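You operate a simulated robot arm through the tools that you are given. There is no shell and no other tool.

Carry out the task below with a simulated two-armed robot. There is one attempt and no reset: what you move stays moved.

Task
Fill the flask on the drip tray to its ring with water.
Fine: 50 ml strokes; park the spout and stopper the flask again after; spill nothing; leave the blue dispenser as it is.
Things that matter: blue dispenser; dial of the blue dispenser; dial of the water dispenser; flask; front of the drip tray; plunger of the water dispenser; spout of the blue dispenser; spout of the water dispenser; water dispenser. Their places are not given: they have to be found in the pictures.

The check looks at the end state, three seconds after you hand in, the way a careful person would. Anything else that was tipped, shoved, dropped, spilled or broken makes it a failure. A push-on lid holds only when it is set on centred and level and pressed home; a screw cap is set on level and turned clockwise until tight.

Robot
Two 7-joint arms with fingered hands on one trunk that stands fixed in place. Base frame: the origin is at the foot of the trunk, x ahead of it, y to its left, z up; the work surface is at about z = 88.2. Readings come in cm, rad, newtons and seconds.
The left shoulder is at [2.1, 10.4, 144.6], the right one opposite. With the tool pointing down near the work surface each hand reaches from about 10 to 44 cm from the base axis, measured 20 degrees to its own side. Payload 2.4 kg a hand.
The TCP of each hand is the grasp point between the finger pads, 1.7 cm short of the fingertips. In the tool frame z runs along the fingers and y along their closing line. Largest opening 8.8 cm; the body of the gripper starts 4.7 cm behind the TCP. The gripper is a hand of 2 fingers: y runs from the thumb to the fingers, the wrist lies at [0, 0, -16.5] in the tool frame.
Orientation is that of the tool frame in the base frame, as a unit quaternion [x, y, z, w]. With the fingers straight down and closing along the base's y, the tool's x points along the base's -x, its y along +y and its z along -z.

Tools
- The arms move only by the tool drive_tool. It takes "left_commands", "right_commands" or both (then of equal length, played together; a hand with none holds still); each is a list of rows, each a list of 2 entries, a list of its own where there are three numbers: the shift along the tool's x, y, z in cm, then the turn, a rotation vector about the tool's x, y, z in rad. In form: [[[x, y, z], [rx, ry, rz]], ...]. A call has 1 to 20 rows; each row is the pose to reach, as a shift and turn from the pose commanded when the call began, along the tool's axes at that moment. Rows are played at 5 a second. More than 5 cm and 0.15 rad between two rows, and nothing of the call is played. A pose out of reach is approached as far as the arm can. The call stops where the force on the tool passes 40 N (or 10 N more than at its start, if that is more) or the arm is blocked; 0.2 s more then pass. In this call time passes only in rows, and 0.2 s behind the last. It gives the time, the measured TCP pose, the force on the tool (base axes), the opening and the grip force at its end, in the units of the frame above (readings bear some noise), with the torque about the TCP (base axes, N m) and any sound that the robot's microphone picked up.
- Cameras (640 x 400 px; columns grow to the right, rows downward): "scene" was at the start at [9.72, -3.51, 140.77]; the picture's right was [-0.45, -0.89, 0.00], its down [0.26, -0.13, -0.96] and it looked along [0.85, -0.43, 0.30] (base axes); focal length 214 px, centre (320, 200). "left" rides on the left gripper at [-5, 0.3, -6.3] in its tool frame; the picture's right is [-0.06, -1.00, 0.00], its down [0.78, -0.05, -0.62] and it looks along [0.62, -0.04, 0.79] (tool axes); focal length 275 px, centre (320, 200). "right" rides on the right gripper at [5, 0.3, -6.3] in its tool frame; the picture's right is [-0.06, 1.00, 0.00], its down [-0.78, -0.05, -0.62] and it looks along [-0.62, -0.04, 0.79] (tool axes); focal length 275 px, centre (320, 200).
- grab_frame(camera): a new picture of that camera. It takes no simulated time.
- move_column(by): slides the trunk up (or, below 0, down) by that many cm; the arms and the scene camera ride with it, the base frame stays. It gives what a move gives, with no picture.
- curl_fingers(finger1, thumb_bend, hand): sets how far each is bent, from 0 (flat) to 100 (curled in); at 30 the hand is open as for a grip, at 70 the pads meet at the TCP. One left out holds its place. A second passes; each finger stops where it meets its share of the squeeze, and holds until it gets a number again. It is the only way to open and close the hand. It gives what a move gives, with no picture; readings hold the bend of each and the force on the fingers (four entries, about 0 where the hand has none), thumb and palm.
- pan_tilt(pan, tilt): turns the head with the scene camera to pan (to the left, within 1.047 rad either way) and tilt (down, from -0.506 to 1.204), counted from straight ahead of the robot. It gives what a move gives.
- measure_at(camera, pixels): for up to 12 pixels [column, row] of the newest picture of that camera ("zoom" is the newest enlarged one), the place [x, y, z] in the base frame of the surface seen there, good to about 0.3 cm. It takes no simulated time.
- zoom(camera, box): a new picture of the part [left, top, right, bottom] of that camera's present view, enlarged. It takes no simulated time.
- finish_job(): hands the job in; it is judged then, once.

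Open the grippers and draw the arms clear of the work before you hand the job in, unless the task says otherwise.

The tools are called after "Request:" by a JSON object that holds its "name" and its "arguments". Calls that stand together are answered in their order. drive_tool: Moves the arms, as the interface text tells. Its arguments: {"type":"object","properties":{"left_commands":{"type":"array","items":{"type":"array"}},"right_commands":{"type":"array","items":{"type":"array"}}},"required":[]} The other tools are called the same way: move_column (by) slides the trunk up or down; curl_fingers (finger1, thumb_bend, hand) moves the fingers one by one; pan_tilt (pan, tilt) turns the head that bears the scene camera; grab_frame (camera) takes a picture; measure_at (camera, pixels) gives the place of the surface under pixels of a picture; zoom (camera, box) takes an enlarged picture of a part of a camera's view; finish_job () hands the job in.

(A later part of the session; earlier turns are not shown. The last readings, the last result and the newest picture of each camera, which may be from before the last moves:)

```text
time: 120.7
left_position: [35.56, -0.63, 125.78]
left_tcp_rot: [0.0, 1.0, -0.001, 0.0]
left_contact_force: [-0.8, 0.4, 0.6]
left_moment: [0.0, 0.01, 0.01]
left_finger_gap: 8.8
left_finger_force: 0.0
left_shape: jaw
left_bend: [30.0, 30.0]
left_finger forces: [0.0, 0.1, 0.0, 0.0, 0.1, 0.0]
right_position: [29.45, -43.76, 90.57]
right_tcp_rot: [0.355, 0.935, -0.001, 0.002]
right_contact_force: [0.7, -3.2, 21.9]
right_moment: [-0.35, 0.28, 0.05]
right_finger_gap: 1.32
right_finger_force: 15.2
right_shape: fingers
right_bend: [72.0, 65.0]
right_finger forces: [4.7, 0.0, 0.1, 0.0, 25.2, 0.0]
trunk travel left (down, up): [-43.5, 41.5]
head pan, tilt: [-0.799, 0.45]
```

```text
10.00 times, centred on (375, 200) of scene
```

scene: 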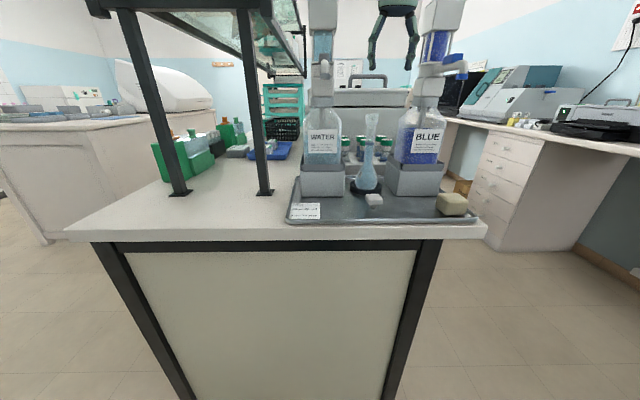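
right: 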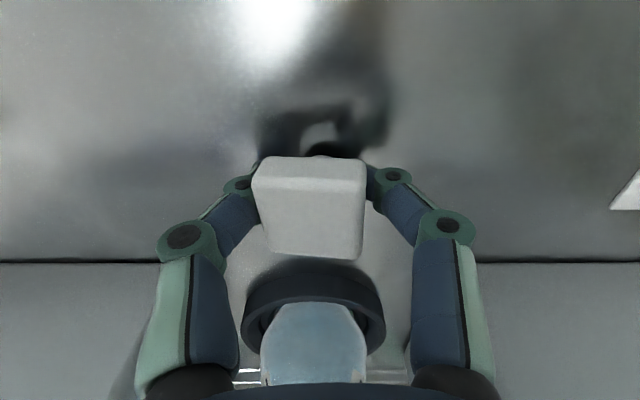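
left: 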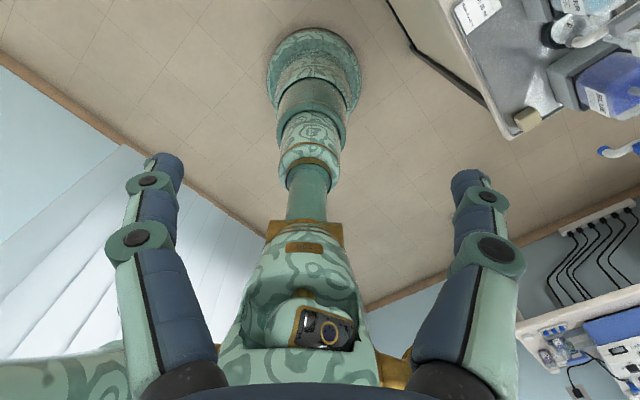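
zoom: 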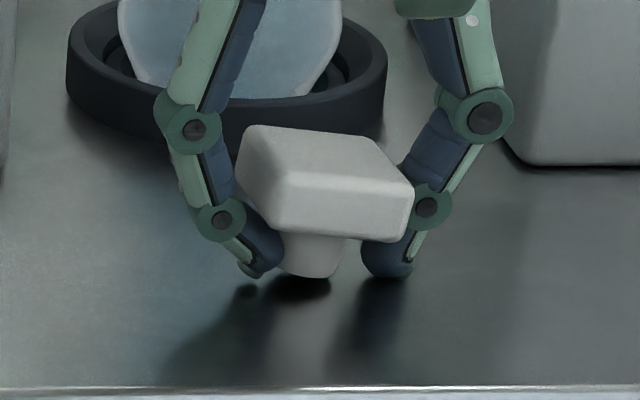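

The thumb tip presses the tray (22 N). I back off 0.25 cm and open gradually.

Request:
{"name": "drive_tool", "arguments": {"right_commands": [[[0, 0, -0.2], [0, 0, 0]], [[0, 0, -0.2], [0, 0, 0]]]}}

Request:
{"name": "curl_fingers", "arguments": {"hand": "right", "finger1": 66, "thumb_bend": 60}}

Request:
{"name": "zoom", "arguments": {"camera": "scene", "box": [345, 180, 405, 220]}}

```text
time: 121.3
left_position: [35.63, -0.74, 125.72]
left_tcp_rot: [0.0, 1.0, 0.0, -0.001]
left_contact_force: [-0.2, -0.5, -0.4]
left_moment: [-0.03, 0.02, 0.01]
left_finger_gap: 8.81
left_finger_force: 0.1
left_shape: jaw
left_bend: [30.0, 30.0]
left_finger forces: [0.0, 0.0, 0.0, 0.1, 0.0, 0.0]
right_position: [29.37, -43.82, 90.51]
right_tcp_rot: [0.355, 0.935, -0.001, 0.001]
right_contact_force: [0.4, -0.4, 6.0]
right_moment: [-0.03, 0.07, -0.01]
right_finger_gap: 1.29
right_finger_force: 8.4
right_shape: fingers
right_bend: [71.0, 64.0]
right_finger forces: [5.7, 0.0, 0.0, 0.0, 10.9, 0.0]
trunk travel left (down, up): [-43.5, 41.5]
head pan, tilt: [-0.799, 0.45]
```

```text
time: 122.3
left_position: [35.72, -0.71, 125.85]
left_tcp_rot: [0.0, 1.0, 0.0, 0.001]
left_contact_force: [1.4, -0.3, -1.0]
left_moment: [-0.02, 0.0, 0.0]
left_finger_gap: 8.78
left_finger_force: 0.1
left_shape: jaw
left_bend: [30.0, 30.0]
left_finger forces: [0.0, 0.1, 0.0, 0.0, 0.1, 0.1]
right_position: [29.44, -43.83, 90.48]
right_tcp_rot: [0.355, 0.935, 0.001, 0.0]
right_contact_force: [0.4, 1.2, 8.3]
right_moment: [-0.1, 0.09, -0.05]
right_finger_gap: 1.47
right_finger_force: 4.6
right_shape: fingers
right_bend: [64.0, 61.0]
right_finger forces: [1.5, 0.1, 0.0, 0.0, 9.0, 0.0]
trunk travel left (down, up): [-43.5, 41.5]
head pan, tilt: [-0.799, 0.45]
```

```text
10.00 times, centred on (375, 200) of scene
```

zoom: 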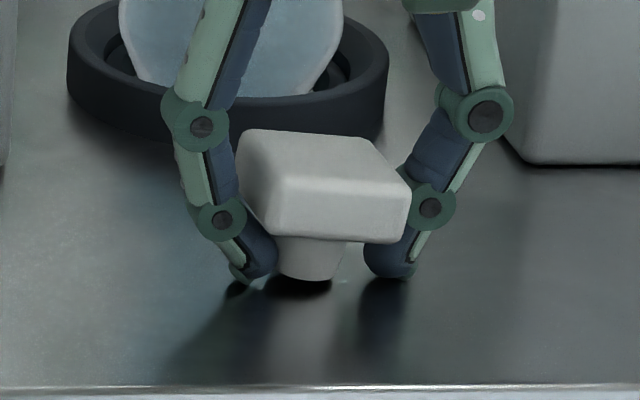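

Stopper is settling toward the tray. I raise 0.15 cm to relieve the thumb tip, and open further.

Request:
{"name": "drive_tool", "arguments": {"right_commands": [[[0, 0, -0.15], [0, 0, 0]], [[0, 0, -0.15], [0, 0, 0]]]}}

Request:
{"name": "curl_fingers", "arguments": {"hand": "right", "finger1": 58, "thumb_bend": 56}}

Request:
{"name": "zoom", "arguments": {"camera": "scene", "box": [345, 180, 405, 220]}}

```text
time: 122.9
left_position: [35.77, -0.78, 125.73]
left_tcp_rot: [0.001, 1.0, -0.001, 0.0]
left_contact_force: [0.6, -0.1, 0.5]
left_moment: [0.02, -0.02, -0.01]
left_finger_gap: 8.8
left_finger_force: 0.1
left_shape: jaw
left_bend: [30.0, 30.0]
left_finger forces: [0.1, 0.1, 0.1, 0.0, 0.1, 0.0]
right_position: [29.44, -43.85, 90.66]
right_tcp_rot: [0.355, 0.935, 0.0, 0.0]
right_contact_force: [-0.1, 0.3, 0.3]
right_moment: [0.02, -0.02, 0.0]
right_finger_gap: 1.58
right_finger_force: 1.1
right_shape: fingers
right_bend: [64.0, 59.0]
right_finger forces: [1.3, 0.0, 0.0, 0.1, 1.2, 0.0]
trunk travel left (down, up): [-43.5, 41.5]
head pan, tilt: [-0.799, 0.45]
```

```text
time: 123.9
left_position: [35.73, -0.79, 125.69]
left_tcp_rot: [0.0, 1.0, 0.0, -0.001]
left_contact_force: [0.5, 0.8, 0.3]
left_moment: [0.02, 0.0, 0.0]
left_finger_gap: 8.79
left_finger_force: 0.0
left_shape: jaw
left_bend: [30.0, 30.0]
left_finger forces: [0.0, 0.1, 0.1, 0.0, 0.0, 0.0]
right_position: [29.43, -43.9, 90.64]
right_tcp_rot: [0.354, 0.935, 0.0, 0.0]
right_contact_force: [0.2, -0.1, 0.7]
right_moment: [0.0, 0.02, 0.01]
right_finger_gap: 2.42
right_finger_force: 0.0
right_shape: fingers
right_bend: [57.0, 56.0]
right_finger forces: [0.0, 0.0, 0.1, 0.1, 0.0, 0.1]
trunk travel left (down, up): [-43.5, 41.5]
head pan, tilt: [-0.799, 0.45]
```

```text
10.00 times, centred on (375, 200) of scene
```

zoom: 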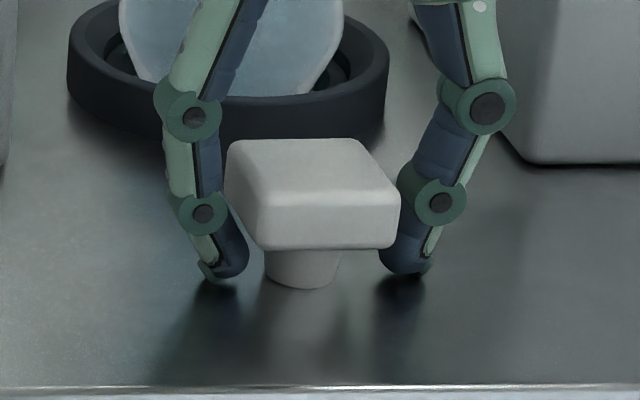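

The stopper stands upright again. I open a little, raise the hand 1.1 cm so the fingertips bear on the head's sides, and close again gently.

Request:
{"name": "curl_fingers", "arguments": {"hand": "right", "finger1": 50, "thumb_bend": 50}}

Request:
{"name": "drive_tool", "arguments": {"right_commands": [[[0, 0, -0.5], [0, 0, 0]], [[0, 0, -1.0], [0, 0, 0]], [[0, 0, -1.0], [0, 0, 0]]]}}

Request:
{"name": "grab_frame", "arguments": {"camera": "right"}}

Request:
{"name": "zoom", "arguments": {"camera": "scene", "box": [345, 180, 405, 220]}}

```text
time: 124.9
left_position: [35.71, -0.73, 125.63]
left_tcp_rot: [0.0, 1.0, 0.0, 0.0]
left_contact_force: [0.6, -0.5, -0.3]
left_moment: [-0.02, 0.01, 0.01]
left_finger_gap: 8.8
left_finger_force: 0.1
left_shape: jaw
left_bend: [30.0, 30.0]
left_finger forces: [0.0, 0.0, 0.0, 0.0, 0.1, 0.0]
right_position: [29.59, -43.91, 90.62]
right_tcp_rot: [0.355, 0.935, 0.0, 0.0]
right_contact_force: [-0.2, -0.4, 0.3]
right_moment: [-0.02, -0.01, 0.01]
right_finger_gap: 3.85
right_finger_force: 0.1
right_shape: fingers
right_bend: [50.0, 50.0]
right_finger forces: [0.1, 0.0, 0.0, 0.0, 0.1, 0.0]
trunk travel left (down, up): [-43.5, 41.5]
head pan, tilt: [-0.799, 0.45]
```

```text
time: 125.7
left_position: [35.53, -0.71, 125.74]
left_tcp_rot: [0.0, 1.0, 0.0, 0.0]
left_contact_force: [0.6, -0.7, 0.3]
left_moment: [-0.01, 0.01, -0.01]
left_finger_gap: 8.78
left_finger_force: 0.1
left_shape: jaw
left_bend: [30.0, 30.0]
left_finger forces: [0.0, 0.0, 0.0, 0.0, 0.1, 0.0]
right_position: [29.42, -43.83, 91.66]
right_tcp_rot: [0.355, 0.935, 0.0, 0.0]
right_contact_force: [-0.1, -0.7, -0.6]
right_moment: [0.0, 0.02, 0.0]
right_finger_gap: 3.87
right_finger_force: 0.0
right_shape: fingers
right_bend: [50.0, 50.0]
right_finger forces: [0.0, 0.0, 0.1, 0.0, 0.0, 0.1]
trunk travel left (down, up): [-43.5, 41.5]
head pan, tilt: [-0.799, 0.45]
```

```text
taken
```

right: 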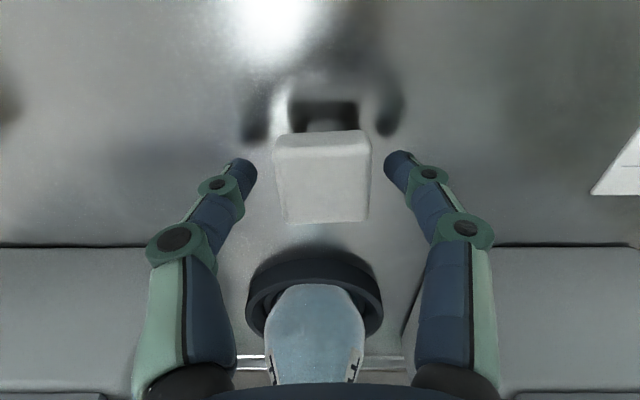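

```text
10.00 times, centred on (375, 200) of scene
```

zoom: 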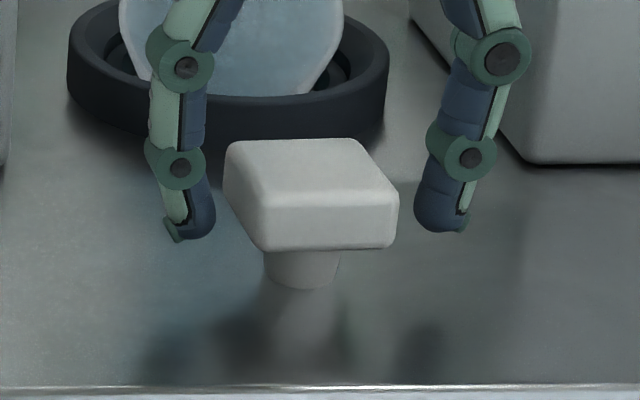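

Fingertips still reach slightly under the head, so I raise 0.4 cm more and close lightly.

Request:
{"name": "drive_tool", "arguments": {"right_commands": [[[0, 0, -0.4], [0, 0, 0]], [[0, 0, -0.4], [0, 0, 0]]]}}

Request:
{"name": "curl_fingers", "arguments": {"hand": "right", "finger1": 60, "thumb_bend": 58}}

Request:
{"name": "zoom", "arguments": {"camera": "scene", "box": [345, 180, 405, 220]}}

Request:
{"name": "grab_frame", "arguments": {"camera": "right"}}

```text
time: 126.3
left_position: [35.62, -0.75, 125.73]
left_tcp_rot: [0.0, 1.0, 0.0, 0.0]
left_contact_force: [0.2, 0.0, 0.1]
left_moment: [0.0, 0.03, 0.02]
left_finger_gap: 8.79
left_finger_force: 0.0
left_shape: jaw
left_bend: [30.0, 30.0]
left_finger forces: [0.0, 0.1, 0.1, 0.1, 0.1, 0.0]
right_position: [29.38, -43.82, 92.09]
right_tcp_rot: [0.354, 0.935, 0.0, 0.0]
right_contact_force: [0.1, -0.3, -0.4]
right_moment: [-0.01, 0.0, 0.03]
right_finger_gap: 3.86
right_finger_force: 0.1
right_shape: fingers
right_bend: [50.0, 50.0]
right_finger forces: [0.1, 0.1, 0.0, 0.0, 0.0, 0.0]
trunk travel left (down, up): [-43.5, 41.5]
head pan, tilt: [-0.799, 0.45]
```

```text
time: 127.3
left_position: [35.77, -0.79, 125.71]
left_tcp_rot: [0.0, 1.0, 0.0, 0.0]
left_contact_force: [0.6, 0.2, 0.0]
left_moment: [0.01, -0.01, 0.05]
left_finger_gap: 8.79
left_finger_force: 0.1
left_shape: jaw
left_bend: [30.0, 30.0]
left_finger forces: [0.1, 0.1, 0.1, 0.1, 0.1, 0.1]
right_position: [29.5, -43.84, 92.09]
right_tcp_rot: [0.354, 0.935, 0.0, 0.0]
right_contact_force: [0.1, -0.8, 0.6]
right_moment: [0.01, 0.02, 0.01]
right_finger_gap: 2.41
right_finger_force: 0.9
right_shape: fingers
right_bend: [58.0, 56.0]
right_finger forces: [0.9, 0.0, 0.0, 0.0, 0.7, 0.0]
trunk travel left (down, up): [-43.5, 41.5]
head pan, tilt: [-0.799, 0.45]
```

```text
10.00 times, centred on (375, 200) of scene
```

zoom: 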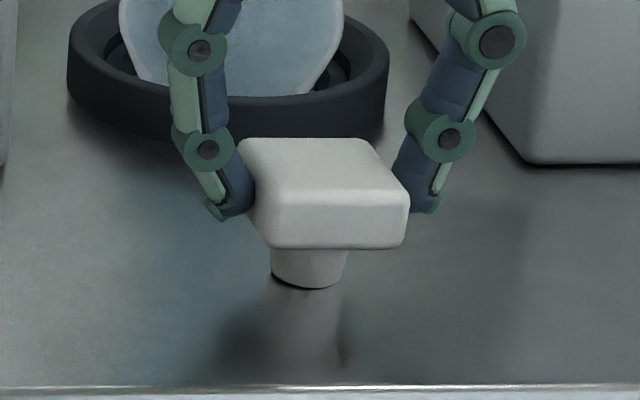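

```text
taken
```

right: 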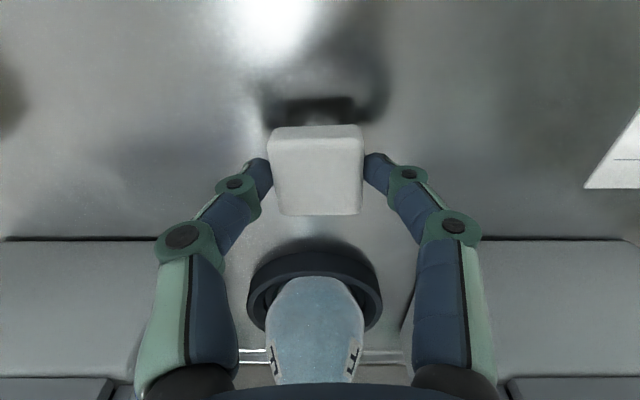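

Now the fingertips bear squarely on the head's sides and it stays level. I firm up the grip evenly to ~5 N.

Request:
{"name": "curl_fingers", "arguments": {"hand": "right", "finger1": 70, "thumb_bend": 62}}

Request:
{"name": "zoom", "arguments": {"camera": "scene", "box": [345, 180, 405, 220]}}

Request:
{"name": "grab_frame", "arguments": {"camera": "right"}}

```text
time: 128.3
left_position: [35.69, -0.8, 125.76]
left_tcp_rot: [0.0, 1.0, 0.0, 0.0]
left_contact_force: [-0.4, -0.4, 0.1]
left_moment: [-0.01, -0.01, 0.03]
left_finger_gap: 8.81
left_finger_force: 0.0
left_shape: jaw
left_bend: [30.0, 30.0]
left_finger forces: [0.0, 0.0, 0.0, 0.0, 0.0, 0.1]
right_position: [29.58, -43.87, 92.19]
right_tcp_rot: [0.354, 0.935, 0.0, -0.001]
right_contact_force: [0.0, 0.5, 0.4]
right_moment: [-0.03, 0.02, -0.02]
right_finger_gap: 2.19
right_finger_force: 3.5
right_shape: fingers
right_bend: [61.0, 59.0]
right_finger forces: [3.9, 0.1, 0.0, 0.0, 3.9, 0.0]
trunk travel left (down, up): [-43.5, 41.5]
head pan, tilt: [-0.799, 0.45]
```

```text
10.00 times, centred on (375, 200) of scene
```

zoom: 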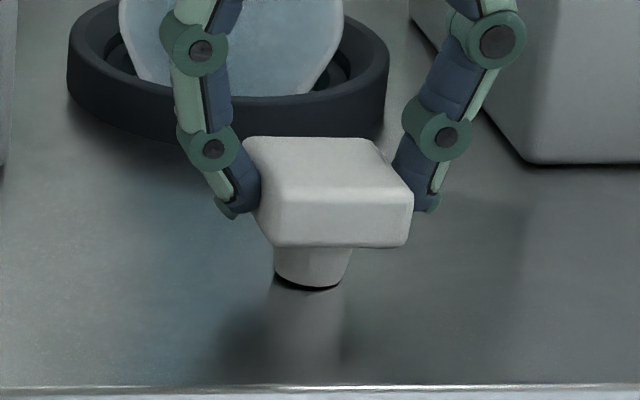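

```text
taken
```

right: 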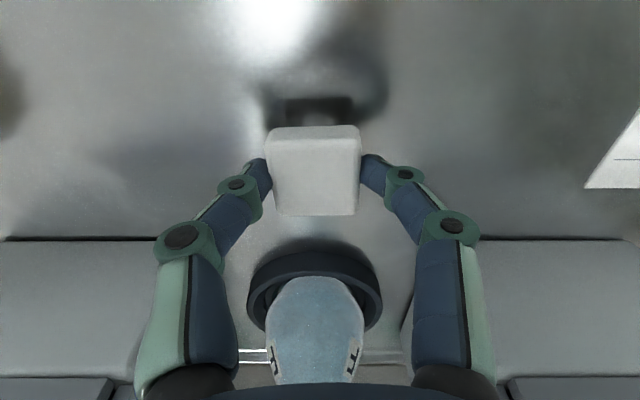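

Grip 3.9 N, stopper level. I lift it 3 cm and check that it hangs straight.

Request:
{"name": "drive_tool", "arguments": {"right_commands": [[[0, 0, -0.5], [0, 0, 0]], [[0, 0, -1.5], [0, 0, 0]], [[0, 0, -3], [0, 0, 0]], [[0, 0, -3], [0, 0, 0]]]}}

Request:
{"name": "zoom", "arguments": {"camera": "scene", "box": [345, 170, 405, 210]}}

Request:
{"name": "grab_frame", "arguments": {"camera": "right"}}

```text
time: 129.3
left_position: [35.74, -0.73, 125.7]
left_tcp_rot: [0.0, 1.0, 0.0, 0.0]
left_contact_force: [-0.7, 0.3, -0.3]
left_moment: [0.01, 0.0, 0.01]
left_finger_gap: 8.79
left_finger_force: 0.1
left_shape: jaw
left_bend: [30.0, 30.0]
left_finger forces: [0.0, 0.0, 0.1, 0.0, 0.0, 0.0]
right_position: [29.43, -43.81, 95.26]
right_tcp_rot: [0.355, 0.935, 0.0, 0.0]
right_contact_force: [-0.5, 0.2, 1.0]
right_moment: [0.03, 0.02, 0.01]
right_finger_gap: 2.19
right_finger_force: 4.2
right_shape: fingers
right_bend: [61.0, 59.0]
right_finger forces: [4.0, 0.0, 0.0, 0.1, 3.9, 0.0]
trunk travel left (down, up): [-43.5, 41.5]
head pan, tilt: [-0.799, 0.45]
```

```text
10.00 times, centred on (375, 190) of scene
```

zoom: 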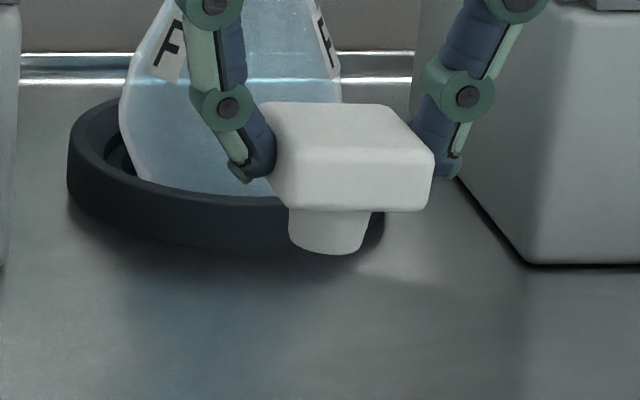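

```text
taken
```

right: 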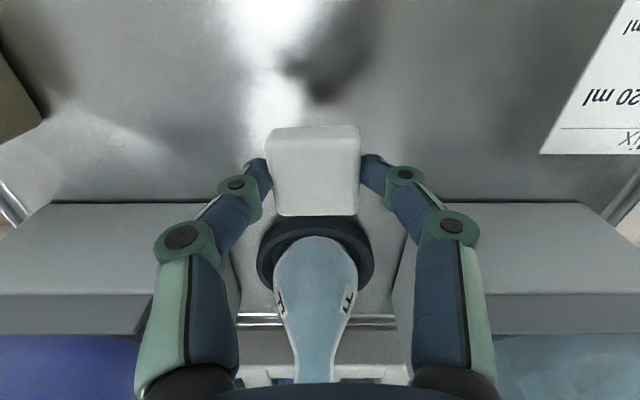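

The stopper hangs level in the grip. I raise the trunk 10 cm and then lift to z≈114, still in front of the flask.

Request:
{"name": "move_column", "arguments": {"by": 10}}

Request:
{"name": "drive_tool", "arguments": {"right_commands": [[[0, 0, -2], [0, 0, 0]], [[0, 0, -5], [0, 0, 0]], [[0, 0, -8.5], [0, 0, 0]], [[-2.5, 0, -8.5], [0, 0, 0]], [[-5, 0, -8.5], [0, 0, 0]], [[-5, 0, -8.5], [0, 0, 0]]]}}

Request:
{"name": "grab_frame", "arguments": {"camera": "right"}}

Request:
{"name": "grab_frame", "arguments": {"camera": "scene"}}

```text
time: 130.6
left_position: [35.71, -0.68, 135.62]
left_tcp_rot: [-0.001, 1.0, 0.0, 0.0]
left_contact_force: [0.3, -0.7, -0.8]
left_moment: [0.01, 0.02, -0.03]
left_finger_gap: 8.79
left_finger_force: 0.1
left_shape: jaw
left_bend: [30.0, 30.0]
left_finger forces: [0.0, 0.1, 0.0, 0.0, 0.1, 0.0]
right_position: [29.53, -43.87, 105.0]
right_tcp_rot: [0.353, 0.935, -0.001, 0.001]
right_contact_force: [0.6, -0.1, -0.5]
right_moment: [-0.01, -0.01, 0.01]
right_finger_gap: 2.2
right_finger_force: 3.4
right_shape: fingers
right_bend: [61.0, 59.0]
right_finger forces: [3.8, 0.1, 0.0, 0.0, 4.0, 0.1]
trunk travel left (down, up): [-53.5, 31.5]
head pan, tilt: [-0.799, 0.45]
```

```text
time: 132.0
left_position: [35.62, -0.73, 135.71]
left_tcp_rot: [0.0, 1.0, 0.001, 0.0]
left_contact_force: [0.2, 0.2, 0.3]
left_moment: [0.02, -0.02, -0.02]
left_finger_gap: 8.81
left_finger_force: 0.0
left_shape: jaw
left_bend: [30.0, 30.0]
left_finger forces: [0.1, 0.0, 0.1, 0.0, 0.1, 0.1]
right_position: [33.17, -47.06, 113.71]
right_tcp_rot: [0.355, 0.935, 0.0, 0.0]
right_contact_force: [0.4, -1.1, -0.5]
right_moment: [0.02, -0.01, -0.01]
right_finger_gap: 2.18
right_finger_force: 3.6
right_shape: fingers
right_bend: [61.0, 59.0]
right_finger forces: [3.9, 0.0, 0.0, 0.0, 3.9, 0.0]
trunk travel left (down, up): [-53.5, 31.5]
head pan, tilt: [-0.799, 0.45]
```

```text
taken
```

right: 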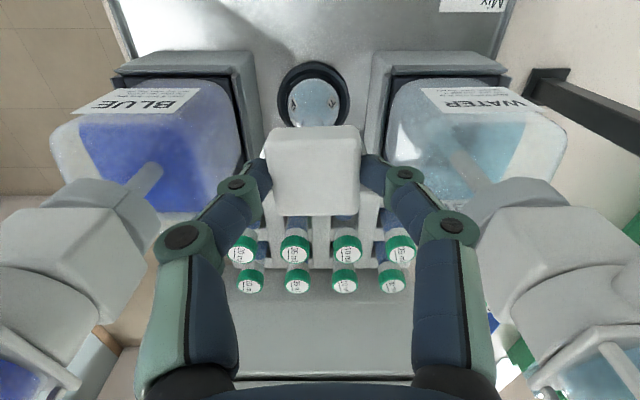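

```text
taken
```

scene: 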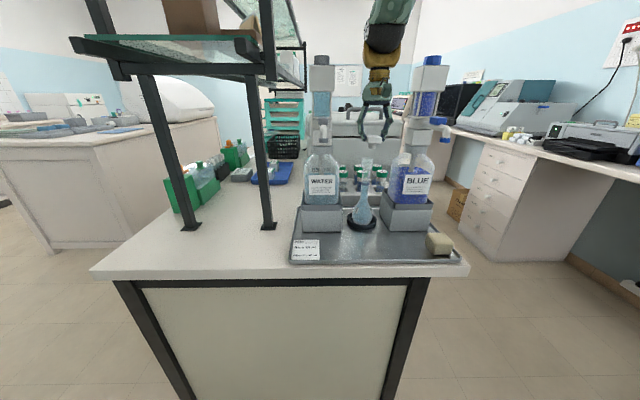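

The stopper is above the mouth level. I move over the mouth (target TCP (36.5,-50.96)) and inspect alignment.

Request:
{"name": "drive_tool", "arguments": {"right_commands": [[[-2.5, -0.35, 0], [0, 0, 0]], [[-5.09, -0.71, 0], [0, 0, 0]], [[-5.09, -0.71, 0], [0, 0, 0]]]}}

Request:
{"name": "grab_frame", "arguments": {"camera": "right"}}

Request:
{"name": "zoom", "arguments": {"camera": "scene", "box": [340, 110, 390, 180]}}

```text
time: 132.8
left_position: [35.64, -0.68, 135.8]
left_tcp_rot: [0.0, 1.0, 0.0, 0.001]
left_contact_force: [-0.1, 0.4, -0.2]
left_moment: [0.03, 0.03, 0.01]
left_finger_gap: 8.8
left_finger_force: 0.0
left_shape: jaw
left_bend: [30.0, 30.0]
left_finger forces: [0.0, 0.0, 0.0, 0.0, 0.0, 0.1]
right_position: [36.61, -51.06, 113.55]
right_tcp_rot: [0.354, 0.935, 0.0, 0.001]
right_contact_force: [0.2, -0.1, 1.2]
right_moment: [0.0, 0.01, -0.01]
right_finger_gap: 2.19
right_finger_force: 3.5
right_shape: fingers
right_bend: [61.0, 59.0]
right_finger forces: [3.8, 0.0, 0.0, 0.0, 3.9, 0.0]
trunk travel left (down, up): [-53.5, 31.5]
head pan, tilt: [-0.799, 0.45]
```

```text
taken
```

right: 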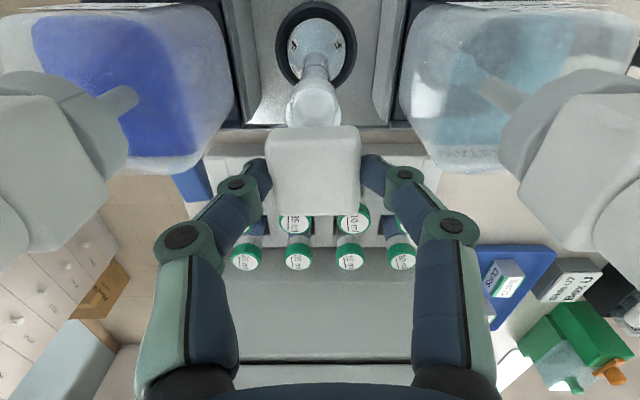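

```text
5.71 times, centred on (365, 145) of scene
```

zoom: 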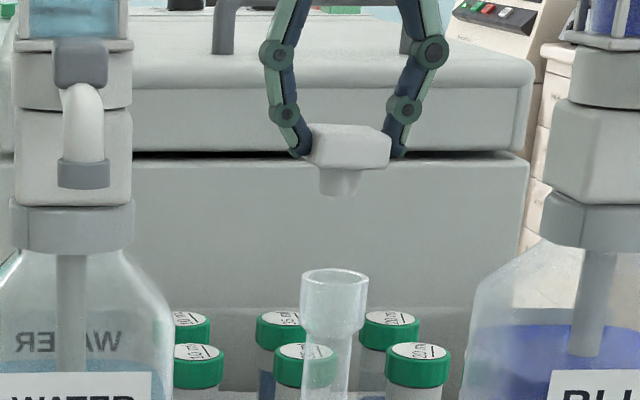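

The plug is nearly over the mouth; a small lateral offset remains. I zoom the hand camera to see mouth rim versus stopper.

Request:
{"name": "zoom", "arguments": {"camera": "right", "box": [250, 50, 390, 220]}}

Request:
{"name": "measure_at", "arguments": {"camera": "right", "pixels": [[287, 105], [341, 103], [313, 90], [313, 120], [300, 110], [326, 110], [314, 175], [270, 170], [358, 168]]}}

```text
2.35 times, centred on (320, 135) of right
```

zoom: 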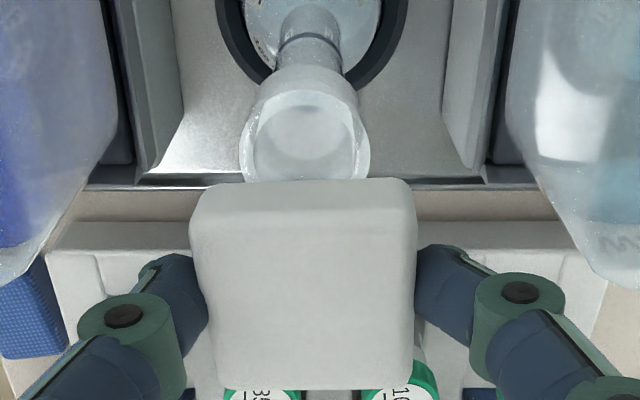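

```text
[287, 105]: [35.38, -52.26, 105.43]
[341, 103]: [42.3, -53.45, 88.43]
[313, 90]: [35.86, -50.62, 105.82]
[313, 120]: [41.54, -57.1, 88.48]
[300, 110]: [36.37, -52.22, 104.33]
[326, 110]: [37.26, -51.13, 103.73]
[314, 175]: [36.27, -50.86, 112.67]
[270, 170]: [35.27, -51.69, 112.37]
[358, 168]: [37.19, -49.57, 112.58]
```

Both views suggest moving about 0.15 cm toward the thumb. I do so and lower until the plug is just above the rim.

Request:
{"name": "drive_tool", "arguments": {"right_commands": [[[0, -0.15, 0.8], [0, 0, 0]], [[0, -0.15, 1.8], [0, 0, 0]], [[0, -0.15, 2.5], [0, 0, 0]], [[0, -0.15, 2.5], [0, 0, 0]]]}}

Request:
{"name": "zoom", "arguments": {"camera": "scene", "box": [350, 130, 385, 180]}}

Request:
{"name": "zoom", "arguments": {"camera": "right", "box": [250, 50, 390, 220]}}

```text
time: 133.8
left_position: [35.65, -0.78, 135.58]
left_tcp_rot: [0.0, 1.0, 0.0, 0.0]
left_contact_force: [0.5, 0.3, -0.4]
left_moment: [0.02, 0.01, -0.03]
left_finger_gap: 8.82
left_finger_force: 0.1
left_shape: jaw
left_bend: [30.0, 30.0]
left_finger forces: [0.1, 0.0, 0.0, 0.1, 0.1, 0.0]
right_position: [36.55, -51.16, 111.02]
right_tcp_rot: [0.355, 0.935, 0.0, 0.0]
right_contact_force: [0.3, 0.3, 0.0]
right_moment: [0.01, 0.01, 0.03]
right_finger_gap: 2.17
right_finger_force: 3.3
right_shape: fingers
right_bend: [61.0, 59.0]
right_finger forces: [3.9, 0.0, 0.0, 0.0, 3.9, 0.1]
trunk travel left (down, up): [-53.5, 31.5]
head pan, tilt: [-0.799, 0.45]
```

```text
8.00 times, centred on (368, 155) of scene
```

zoom: 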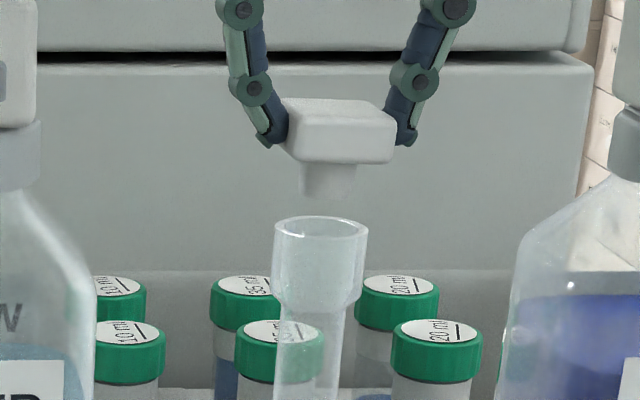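

```text
2.35 times, centred on (320, 135) of right
```

zoom: 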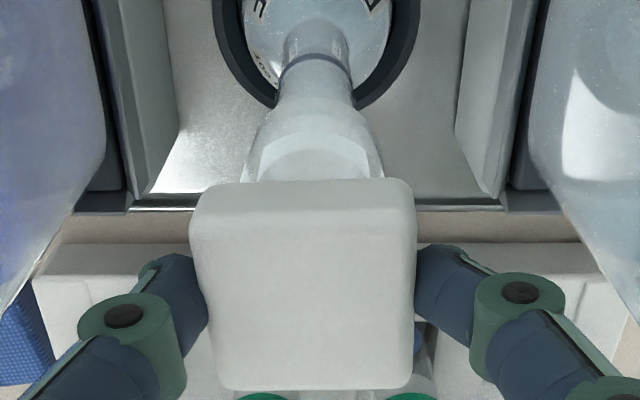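

I measure the plug and rim on the latest scene zoom for the height gap and depth. I need the scene zoom to be newest, so I take it again.

Request:
{"name": "zoom", "arguments": {"camera": "scene", "box": [350, 130, 385, 180]}}

Request:
{"name": "measure_at", "arguments": {"camera": "zoom", "pixels": [[340, 115], [340, 145], [329, 178], [329, 192], [322, 243], [322, 280], [277, 232], [366, 232], [322, 219], [310, 370], [395, 140], [300, 150]]}}

```text
8.00 times, centred on (368, 155) of scene
```

zoom: 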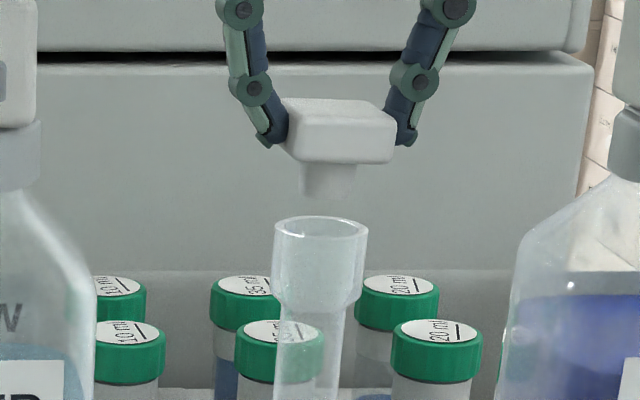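

```text
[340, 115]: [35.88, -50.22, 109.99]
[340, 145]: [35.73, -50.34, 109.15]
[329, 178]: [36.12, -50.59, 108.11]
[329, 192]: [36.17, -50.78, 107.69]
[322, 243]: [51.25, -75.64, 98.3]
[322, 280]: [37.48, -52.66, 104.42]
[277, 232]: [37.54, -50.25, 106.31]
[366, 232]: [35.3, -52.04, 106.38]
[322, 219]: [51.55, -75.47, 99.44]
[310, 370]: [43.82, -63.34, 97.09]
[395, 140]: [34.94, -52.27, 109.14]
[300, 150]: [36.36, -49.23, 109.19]
```

The mouth centre reads (36.42,-51.15), rim z≈106.4; plug centre ≈ (36.45,-51.33), bottom z≈107.6. I correct +0.12 in tool x and +0.08 in y, and lower the plug into the mouth gently.

Request:
{"name": "drive_tool", "arguments": {"right_commands": [[[0.12, 0.08, 0], [0, 0, 0]], [[0.12, 0.08, 0.5], [0, 0, 0]], [[0.12, 0.08, 1.0], [0, 0, 0]], [[0.12, 0.08, 1.0], [0, 0, 0]]]}}

Request:
{"name": "zoom", "arguments": {"camera": "scene", "box": [350, 130, 385, 180]}}

Request:
{"name": "zoom", "arguments": {"camera": "right", "box": [250, 50, 390, 220]}}

```text
time: 134.8
left_position: [35.7, -0.74, 135.78]
left_tcp_rot: [0.001, 1.0, 0.0, -0.001]
left_contact_force: [0.1, -0.6, 0.5]
left_moment: [-0.01, 0.01, -0.01]
left_finger_gap: 8.79
left_finger_force: 0.0
left_shape: jaw
left_bend: [30.0, 30.0]
left_finger forces: [0.0, 0.0, 0.1, 0.1, 0.0, 0.0]
right_position: [36.52, -51.14, 109.94]
right_tcp_rot: [0.354, 0.935, 0.0, 0.0]
right_contact_force: [0.3, 0.0, -0.5]
right_moment: [0.01, 0.04, -0.02]
right_finger_gap: 2.19
right_finger_force: 4.4
right_shape: fingers
right_bend: [61.0, 59.0]
right_finger forces: [3.9, 0.0, 0.0, 0.0, 4.0, 0.0]
trunk travel left (down, up): [-53.5, 31.5]
head pan, tilt: [-0.799, 0.45]
```

```text
8.00 times, centred on (368, 155) of scene
```

zoom: 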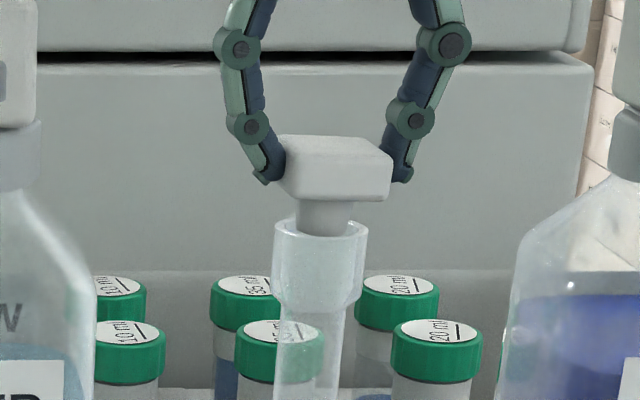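

```text
2.35 times, centred on (320, 135) of right
```

zoom: 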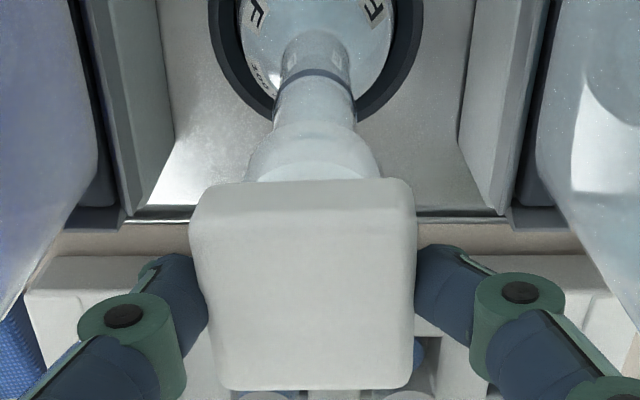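

The plug is at the rim, slightly right of centre (324 vs 320 in the zoom). I shift +0.1 in y and lower 0.4 cm, watching the force.

Request:
{"name": "drive_tool", "arguments": {"right_commands": [[[0, 0.1, 0], [0, 0, 0]], [[0, 0.1, 0.2], [0, 0, 0]], [[0, 0.1, 0.4], [0, 0, 0]], [[0, 0.1, 0.4], [0, 0, 0]]]}}

Request:
{"name": "zoom", "arguments": {"camera": "scene", "box": [350, 130, 385, 180]}}

```text
time: 135.8
left_position: [35.64, -0.81, 135.71]
left_tcp_rot: [0.001, 1.0, 0.001, 0.0]
left_contact_force: [0.1, 0.1, 0.4]
left_moment: [-0.01, -0.01, -0.01]
left_finger_gap: 8.79
left_finger_force: 0.0
left_shape: jaw
left_bend: [30.0, 30.0]
left_finger forces: [0.0, 0.0, 0.0, 0.0, 0.1, 0.1]
right_position: [36.57, -50.97, 109.46]
right_tcp_rot: [0.355, 0.935, 0.0, 0.0]
right_contact_force: [0.3, 0.1, -0.9]
right_moment: [0.0, -0.01, -0.03]
right_finger_gap: 2.19
right_finger_force: 4.1
right_shape: fingers
right_bend: [61.0, 59.0]
right_finger forces: [3.9, 0.0, 0.0, 0.0, 3.9, 0.1]
trunk travel left (down, up): [-53.5, 31.5]
head pan, tilt: [-0.799, 0.45]
```

```text
8.00 times, centred on (368, 155) of scene
```

zoom: 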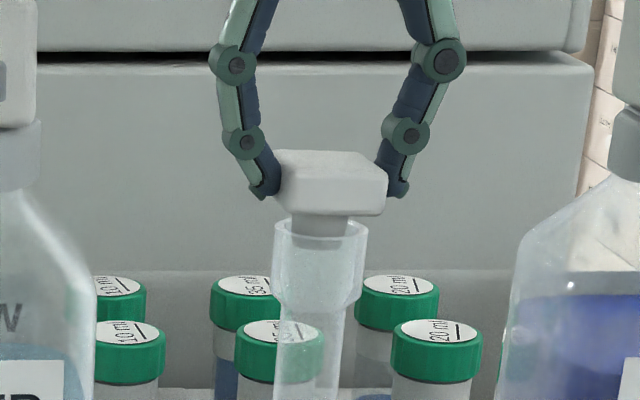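

The plug is inside the mouth, centred (319 vs 320), no force. I continue down 0.5 cm in small steps.

Request:
{"name": "drive_tool", "arguments": {"right_commands": [[[0, 0, 0.15], [0, 0, 0]], [[0, 0, 0.3], [0, 0, 0]], [[0, 0, 0.45], [0, 0, 0]], [[0, 0, 0.45], [0, 0, 0]]]}}

Request:
{"name": "zoom", "arguments": {"camera": "scene", "box": [350, 130, 385, 180]}}

```text
time: 136.8
left_position: [35.74, -0.81, 135.75]
left_tcp_rot: [0.0, 1.0, 0.0, -0.001]
left_contact_force: [0.4, 0.5, -0.1]
left_moment: [0.01, -0.01, -0.03]
left_finger_gap: 8.77
left_finger_force: 0.0
left_shape: jaw
left_bend: [30.0, 30.0]
left_finger forces: [0.1, 0.0, 0.0, 0.0, 0.0, 0.1]
right_position: [36.42, -51.04, 109.1]
right_tcp_rot: [0.355, 0.935, 0.0, 0.0]
right_contact_force: [0.4, -0.3, -0.7]
right_moment: [-0.02, -0.01, 0.02]
right_finger_gap: 2.19
right_finger_force: 3.8
right_shape: fingers
right_bend: [61.0, 59.0]
right_finger forces: [3.9, 0.1, 0.1, 0.1, 3.8, 0.0]
trunk travel left (down, up): [-53.5, 31.5]
head pan, tilt: [-0.799, 0.45]
```

```text
8.00 times, centred on (368, 155) of scene
```

zoom: 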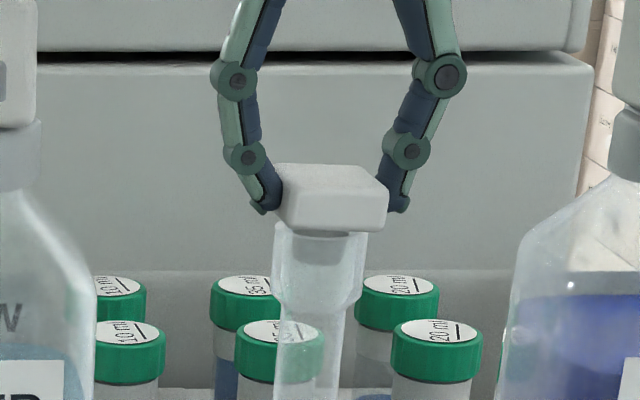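

The head nearly meets the rim. I go down another 0.3 cm to press it in.

Request:
{"name": "drive_tool", "arguments": {"right_commands": [[[0, 0, 0.1], [0, 0, 0]], [[0, 0, 0.2], [0, 0, 0]], [[0, 0, 0.3], [0, 0, 0]], [[0, 0, 0.3], [0, 0, 0]]]}}

Request:
{"name": "zoom", "arguments": {"camera": "scene", "box": [350, 130, 385, 180]}}

Request:
{"name": "zoom", "arguments": {"camera": "right", "box": [250, 50, 390, 220]}}

```text
time: 137.8
left_position: [35.76, -0.72, 135.68]
left_tcp_rot: [0.001, 1.0, 0.0, 0.0]
left_contact_force: [-0.6, 0.6, -0.5]
left_moment: [0.0, -0.01, 0.0]
left_finger_gap: 8.77
left_finger_force: 0.1
left_shape: jaw
left_bend: [30.0, 30.0]
left_finger forces: [0.0, 0.0, 0.1, 0.0, 0.0, 0.0]
right_position: [36.44, -51.01, 108.93]
right_tcp_rot: [0.355, 0.935, -0.001, -0.001]
right_contact_force: [-0.7, -0.6, 0.4]
right_moment: [0.03, -0.01, -0.02]
right_finger_gap: 2.16
right_finger_force: 4.0
right_shape: fingers
right_bend: [61.0, 59.0]
right_finger forces: [4.0, 0.1, 0.1, 0.0, 3.9, 0.1]
trunk travel left (down, up): [-53.5, 31.5]
head pan, tilt: [-0.799, 0.45]
```

```text
8.00 times, centred on (368, 155) of scene
```

zoom: 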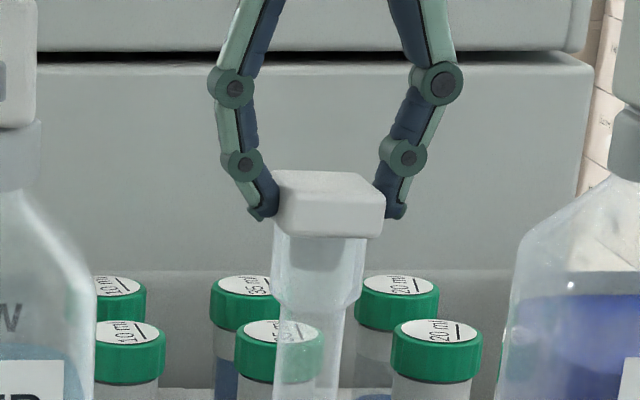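

```text
2.35 times, centred on (320, 135) of right
```

zoom: 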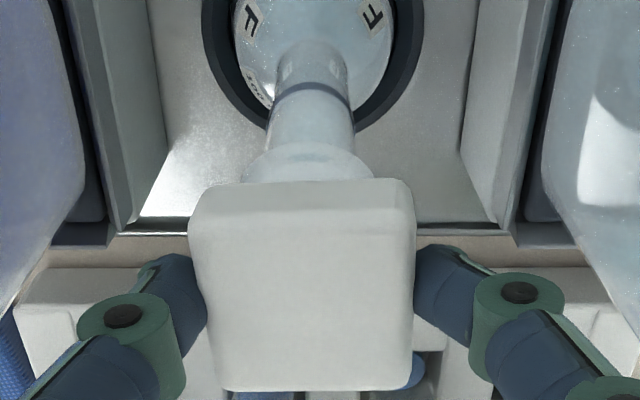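

The head is at the rim with hardly any force yet. I press on in 0.1 cm steps, listening for the snap.

Request:
{"name": "drive_tool", "arguments": {"right_commands": [[[0, 0, 0.1], [0, 0, 0]], [[0, 0, 0.2], [0, 0, 0]], [[0, 0, 0.3], [0, 0, 0]], [[0, 0, 0.3], [0, 0, 0]]]}}

Request:
{"name": "zoom", "arguments": {"camera": "scene", "box": [350, 130, 385, 180]}}

```text
time: 138.8
left_position: [35.69, -0.73, 135.84]
left_tcp_rot: [0.0, 1.0, 0.0, 0.0]
left_contact_force: [0.5, -0.3, -0.6]
left_moment: [-0.03, -0.03, -0.02]
left_finger_gap: 8.79
left_finger_force: 0.0
left_shape: jaw
left_bend: [30.0, 30.0]
left_finger forces: [0.0, 0.1, 0.0, 0.1, 0.1, 0.0]
right_position: [36.57, -51.04, 108.62]
right_tcp_rot: [0.354, 0.935, 0.001, 0.001]
right_contact_force: [0.8, -0.9, 5.5]
right_moment: [-0.05, 0.05, 0.02]
right_finger_gap: 2.15
right_finger_force: 4.6
right_shape: fingers
right_bend: [63.0, 59.0]
right_finger forces: [4.4, 0.1, 0.0, 0.0, 4.8, 0.1]
trunk travel left (down, up): [-53.5, 31.5]
head pan, tilt: [-0.799, 0.45]
heard: snap
```

```text
8.00 times, centred on (368, 155) of scene
```

zoom: 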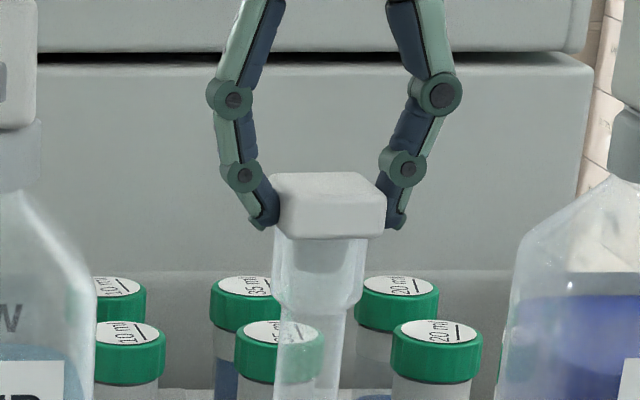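

The snap was heard: the stopper is home. I ease the grip off evenly.

Request:
{"name": "curl_fingers", "arguments": {"hand": "right", "finger1": 62, "thumb_bend": 58}}

Request:
{"name": "curl_fingers", "arguments": {"hand": "right", "finger1": 50, "thumb_bend": 50}}

Request:
{"name": "zoom", "arguments": {"camera": "scene", "box": [340, 130, 395, 240]}}

Request:
{"name": "grab_frame", "arguments": {"camera": "right"}}

```text
time: 139.8
left_position: [35.74, -0.72, 135.75]
left_tcp_rot: [0.001, 1.0, 0.0, 0.001]
left_contact_force: [-0.4, -0.7, -0.8]
left_moment: [-0.04, -0.04, 0.01]
left_finger_gap: 8.81
left_finger_force: 0.1
left_shape: jaw
left_bend: [30.0, 30.0]
left_finger forces: [0.0, 0.0, 0.0, 0.1, 0.0, 0.1]
right_position: [36.7, -51.17, 108.51]
right_tcp_rot: [0.354, 0.935, 0.0, 0.0]
right_contact_force: [-0.2, -0.1, 1.5]
right_moment: [-0.02, 0.0, 0.0]
right_finger_gap: 2.34
right_finger_force: 1.6
right_shape: fingers
right_bend: [60.0, 56.0]
right_finger forces: [1.2, 0.0, 0.0, 0.0, 1.3, 0.0]
trunk travel left (down, up): [-53.5, 31.5]
head pan, tilt: [-0.799, 0.45]
```

```text
time: 140.8
left_position: [35.68, -0.67, 135.67]
left_tcp_rot: [0.0, 1.0, -0.001, -0.001]
left_contact_force: [0.7, 0.6, -0.9]
left_moment: [-0.04, 0.0, -0.04]
left_finger_gap: 8.77
left_finger_force: 0.1
left_shape: jaw
left_bend: [30.0, 30.0]
left_finger forces: [0.0, 0.0, 0.0, 0.0, 0.0, 0.0]
right_position: [36.49, -51.08, 108.7]
right_tcp_rot: [0.355, 0.935, 0.0, 0.0]
right_contact_force: [-0.3, 1.1, -0.4]
right_moment: [0.0, 0.0, 0.0]
right_finger_gap: 3.89
right_finger_force: 0.0
right_shape: fingers
right_bend: [50.0, 50.0]
right_finger forces: [0.0, 0.0, 0.1, 0.0, 0.1, 0.1]
trunk travel left (down, up): [-53.5, 31.5]
head pan, tilt: [-0.799, 0.45]
```

```text
3.64 times, centred on (368, 185) of scene
```

zoom: 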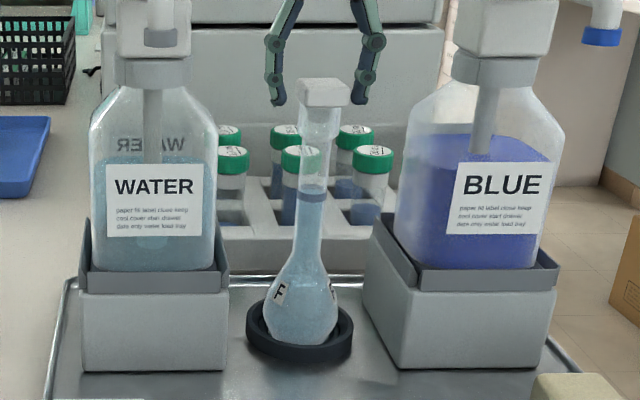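

```text
taken
```

right: 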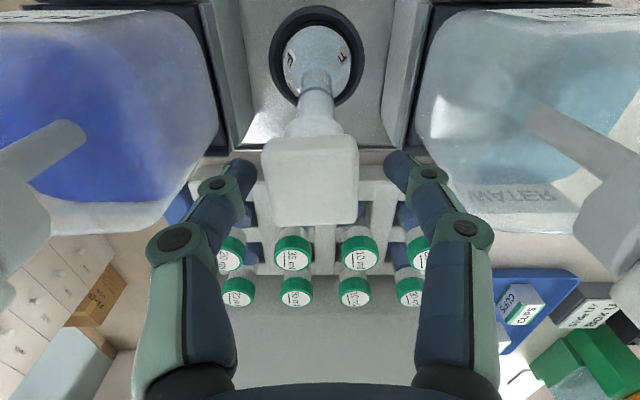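

The stopper is seated and the level stays at the ring. I raise the hand straight up, clear of the stopper.

Request:
{"name": "drive_tool", "arguments": {"right_commands": [[[0, -0.2, -0.7], [0, 0, 0]], [[0, -0.2, -2], [0, 0, 0]], [[0, -0.2, -5], [0, 0, 0]], [[0, -0.2, -9], [0, 0, 0]], [[3, 0, -12], [0, 0, 0]], [[6, 0, -14], [0, 0, 0]], [[6, 0, -14], [0, 0, 0]]]}}

Request:
{"name": "grab_frame", "arguments": {"camera": "right"}}

Request:
{"name": "grab_frame", "arguments": {"camera": "scene"}}

Request:
{"name": "zoom", "arguments": {"camera": "scene", "box": [350, 140, 385, 190]}}

Request:
{"name": "zoom", "arguments": {"camera": "right", "box": [270, 40, 370, 130]}}

```text
time: 142.4
left_position: [35.72, -0.75, 135.66]
left_tcp_rot: [0.0, 1.0, 0.0, 0.0]
left_contact_force: [0.5, -0.1, -0.6]
left_moment: [0.03, 0.03, -0.02]
left_finger_gap: 8.78
left_finger_force: 0.1
left_shape: jaw
left_bend: [30.0, 30.0]
left_finger forces: [0.0, 0.1, 0.1, 0.0, 0.0, 0.0]
right_position: [32.03, -46.96, 122.5]
right_tcp_rot: [0.355, 0.935, -0.001, 0.0]
right_contact_force: [0.1, 0.2, 0.3]
right_moment: [0.0, 0.0, 0.03]
right_finger_gap: 3.86
right_finger_force: 0.1
right_shape: fingers
right_bend: [50.0, 50.0]
right_finger forces: [0.1, 0.1, 0.0, 0.0, 0.0, 0.0]
trunk travel left (down, up): [-53.5, 31.5]
head pan, tilt: [-0.799, 0.45]
```

```text
taken
```

right: 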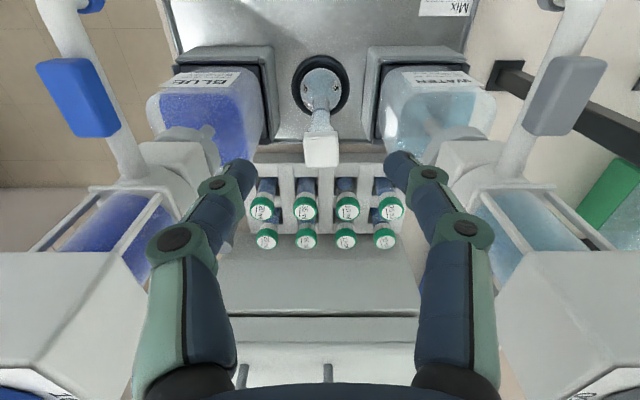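

```text
taken
```

scene: 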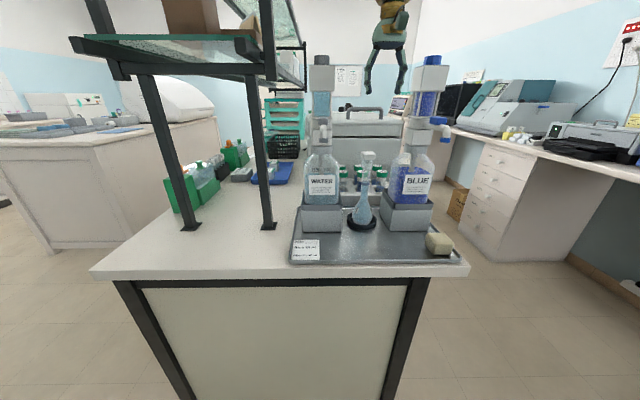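

```text
8.00 times, centred on (368, 165) of scene
```

zoom: 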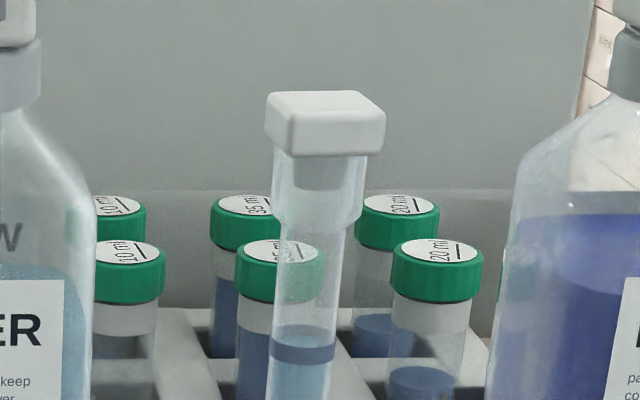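

```text
4.44 times, centred on (320, 85) of right
```

zoom: 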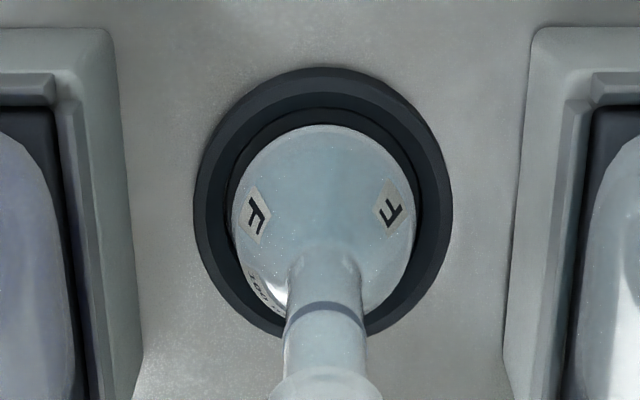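

The stopper sits level and flush. I measure its top height against the original 108.0, check spout, dial and tray for drips.

Request:
{"name": "measure_at", "arguments": {"camera": "right", "pixels": [[320, 148], [307, 148], [335, 147], [321, 138], [321, 160], [560, 95], [90, 95]]}}

Request:
{"name": "zoom", "arguments": {"camera": "scene", "box": [280, 50, 460, 270]}}

Request:
{"name": "zoom", "arguments": {"camera": "scene", "box": [285, 195, 465, 270]}}

```text
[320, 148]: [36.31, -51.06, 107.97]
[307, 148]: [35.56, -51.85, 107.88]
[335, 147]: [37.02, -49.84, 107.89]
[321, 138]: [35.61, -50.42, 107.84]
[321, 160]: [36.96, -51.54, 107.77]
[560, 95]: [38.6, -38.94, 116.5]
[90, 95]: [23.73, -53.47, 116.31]
```

```text
1.82 times, centred on (370, 160) of scene
```

zoom: 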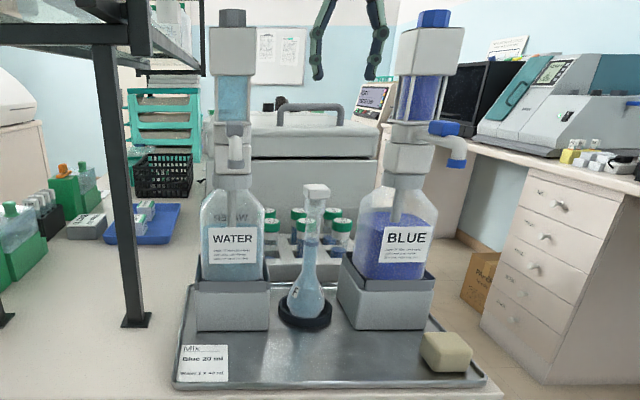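

```text
3.56 times, centred on (375, 232) of scene
```

zoom: 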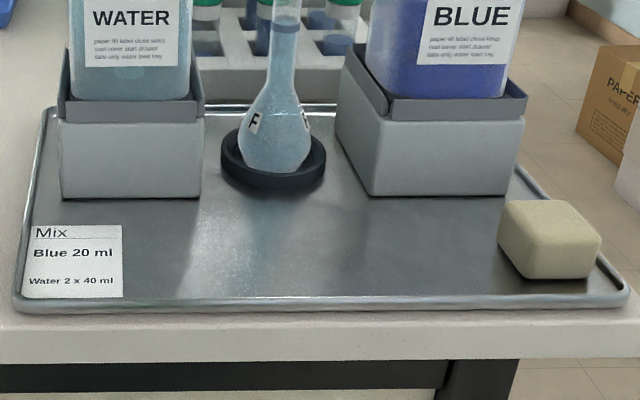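

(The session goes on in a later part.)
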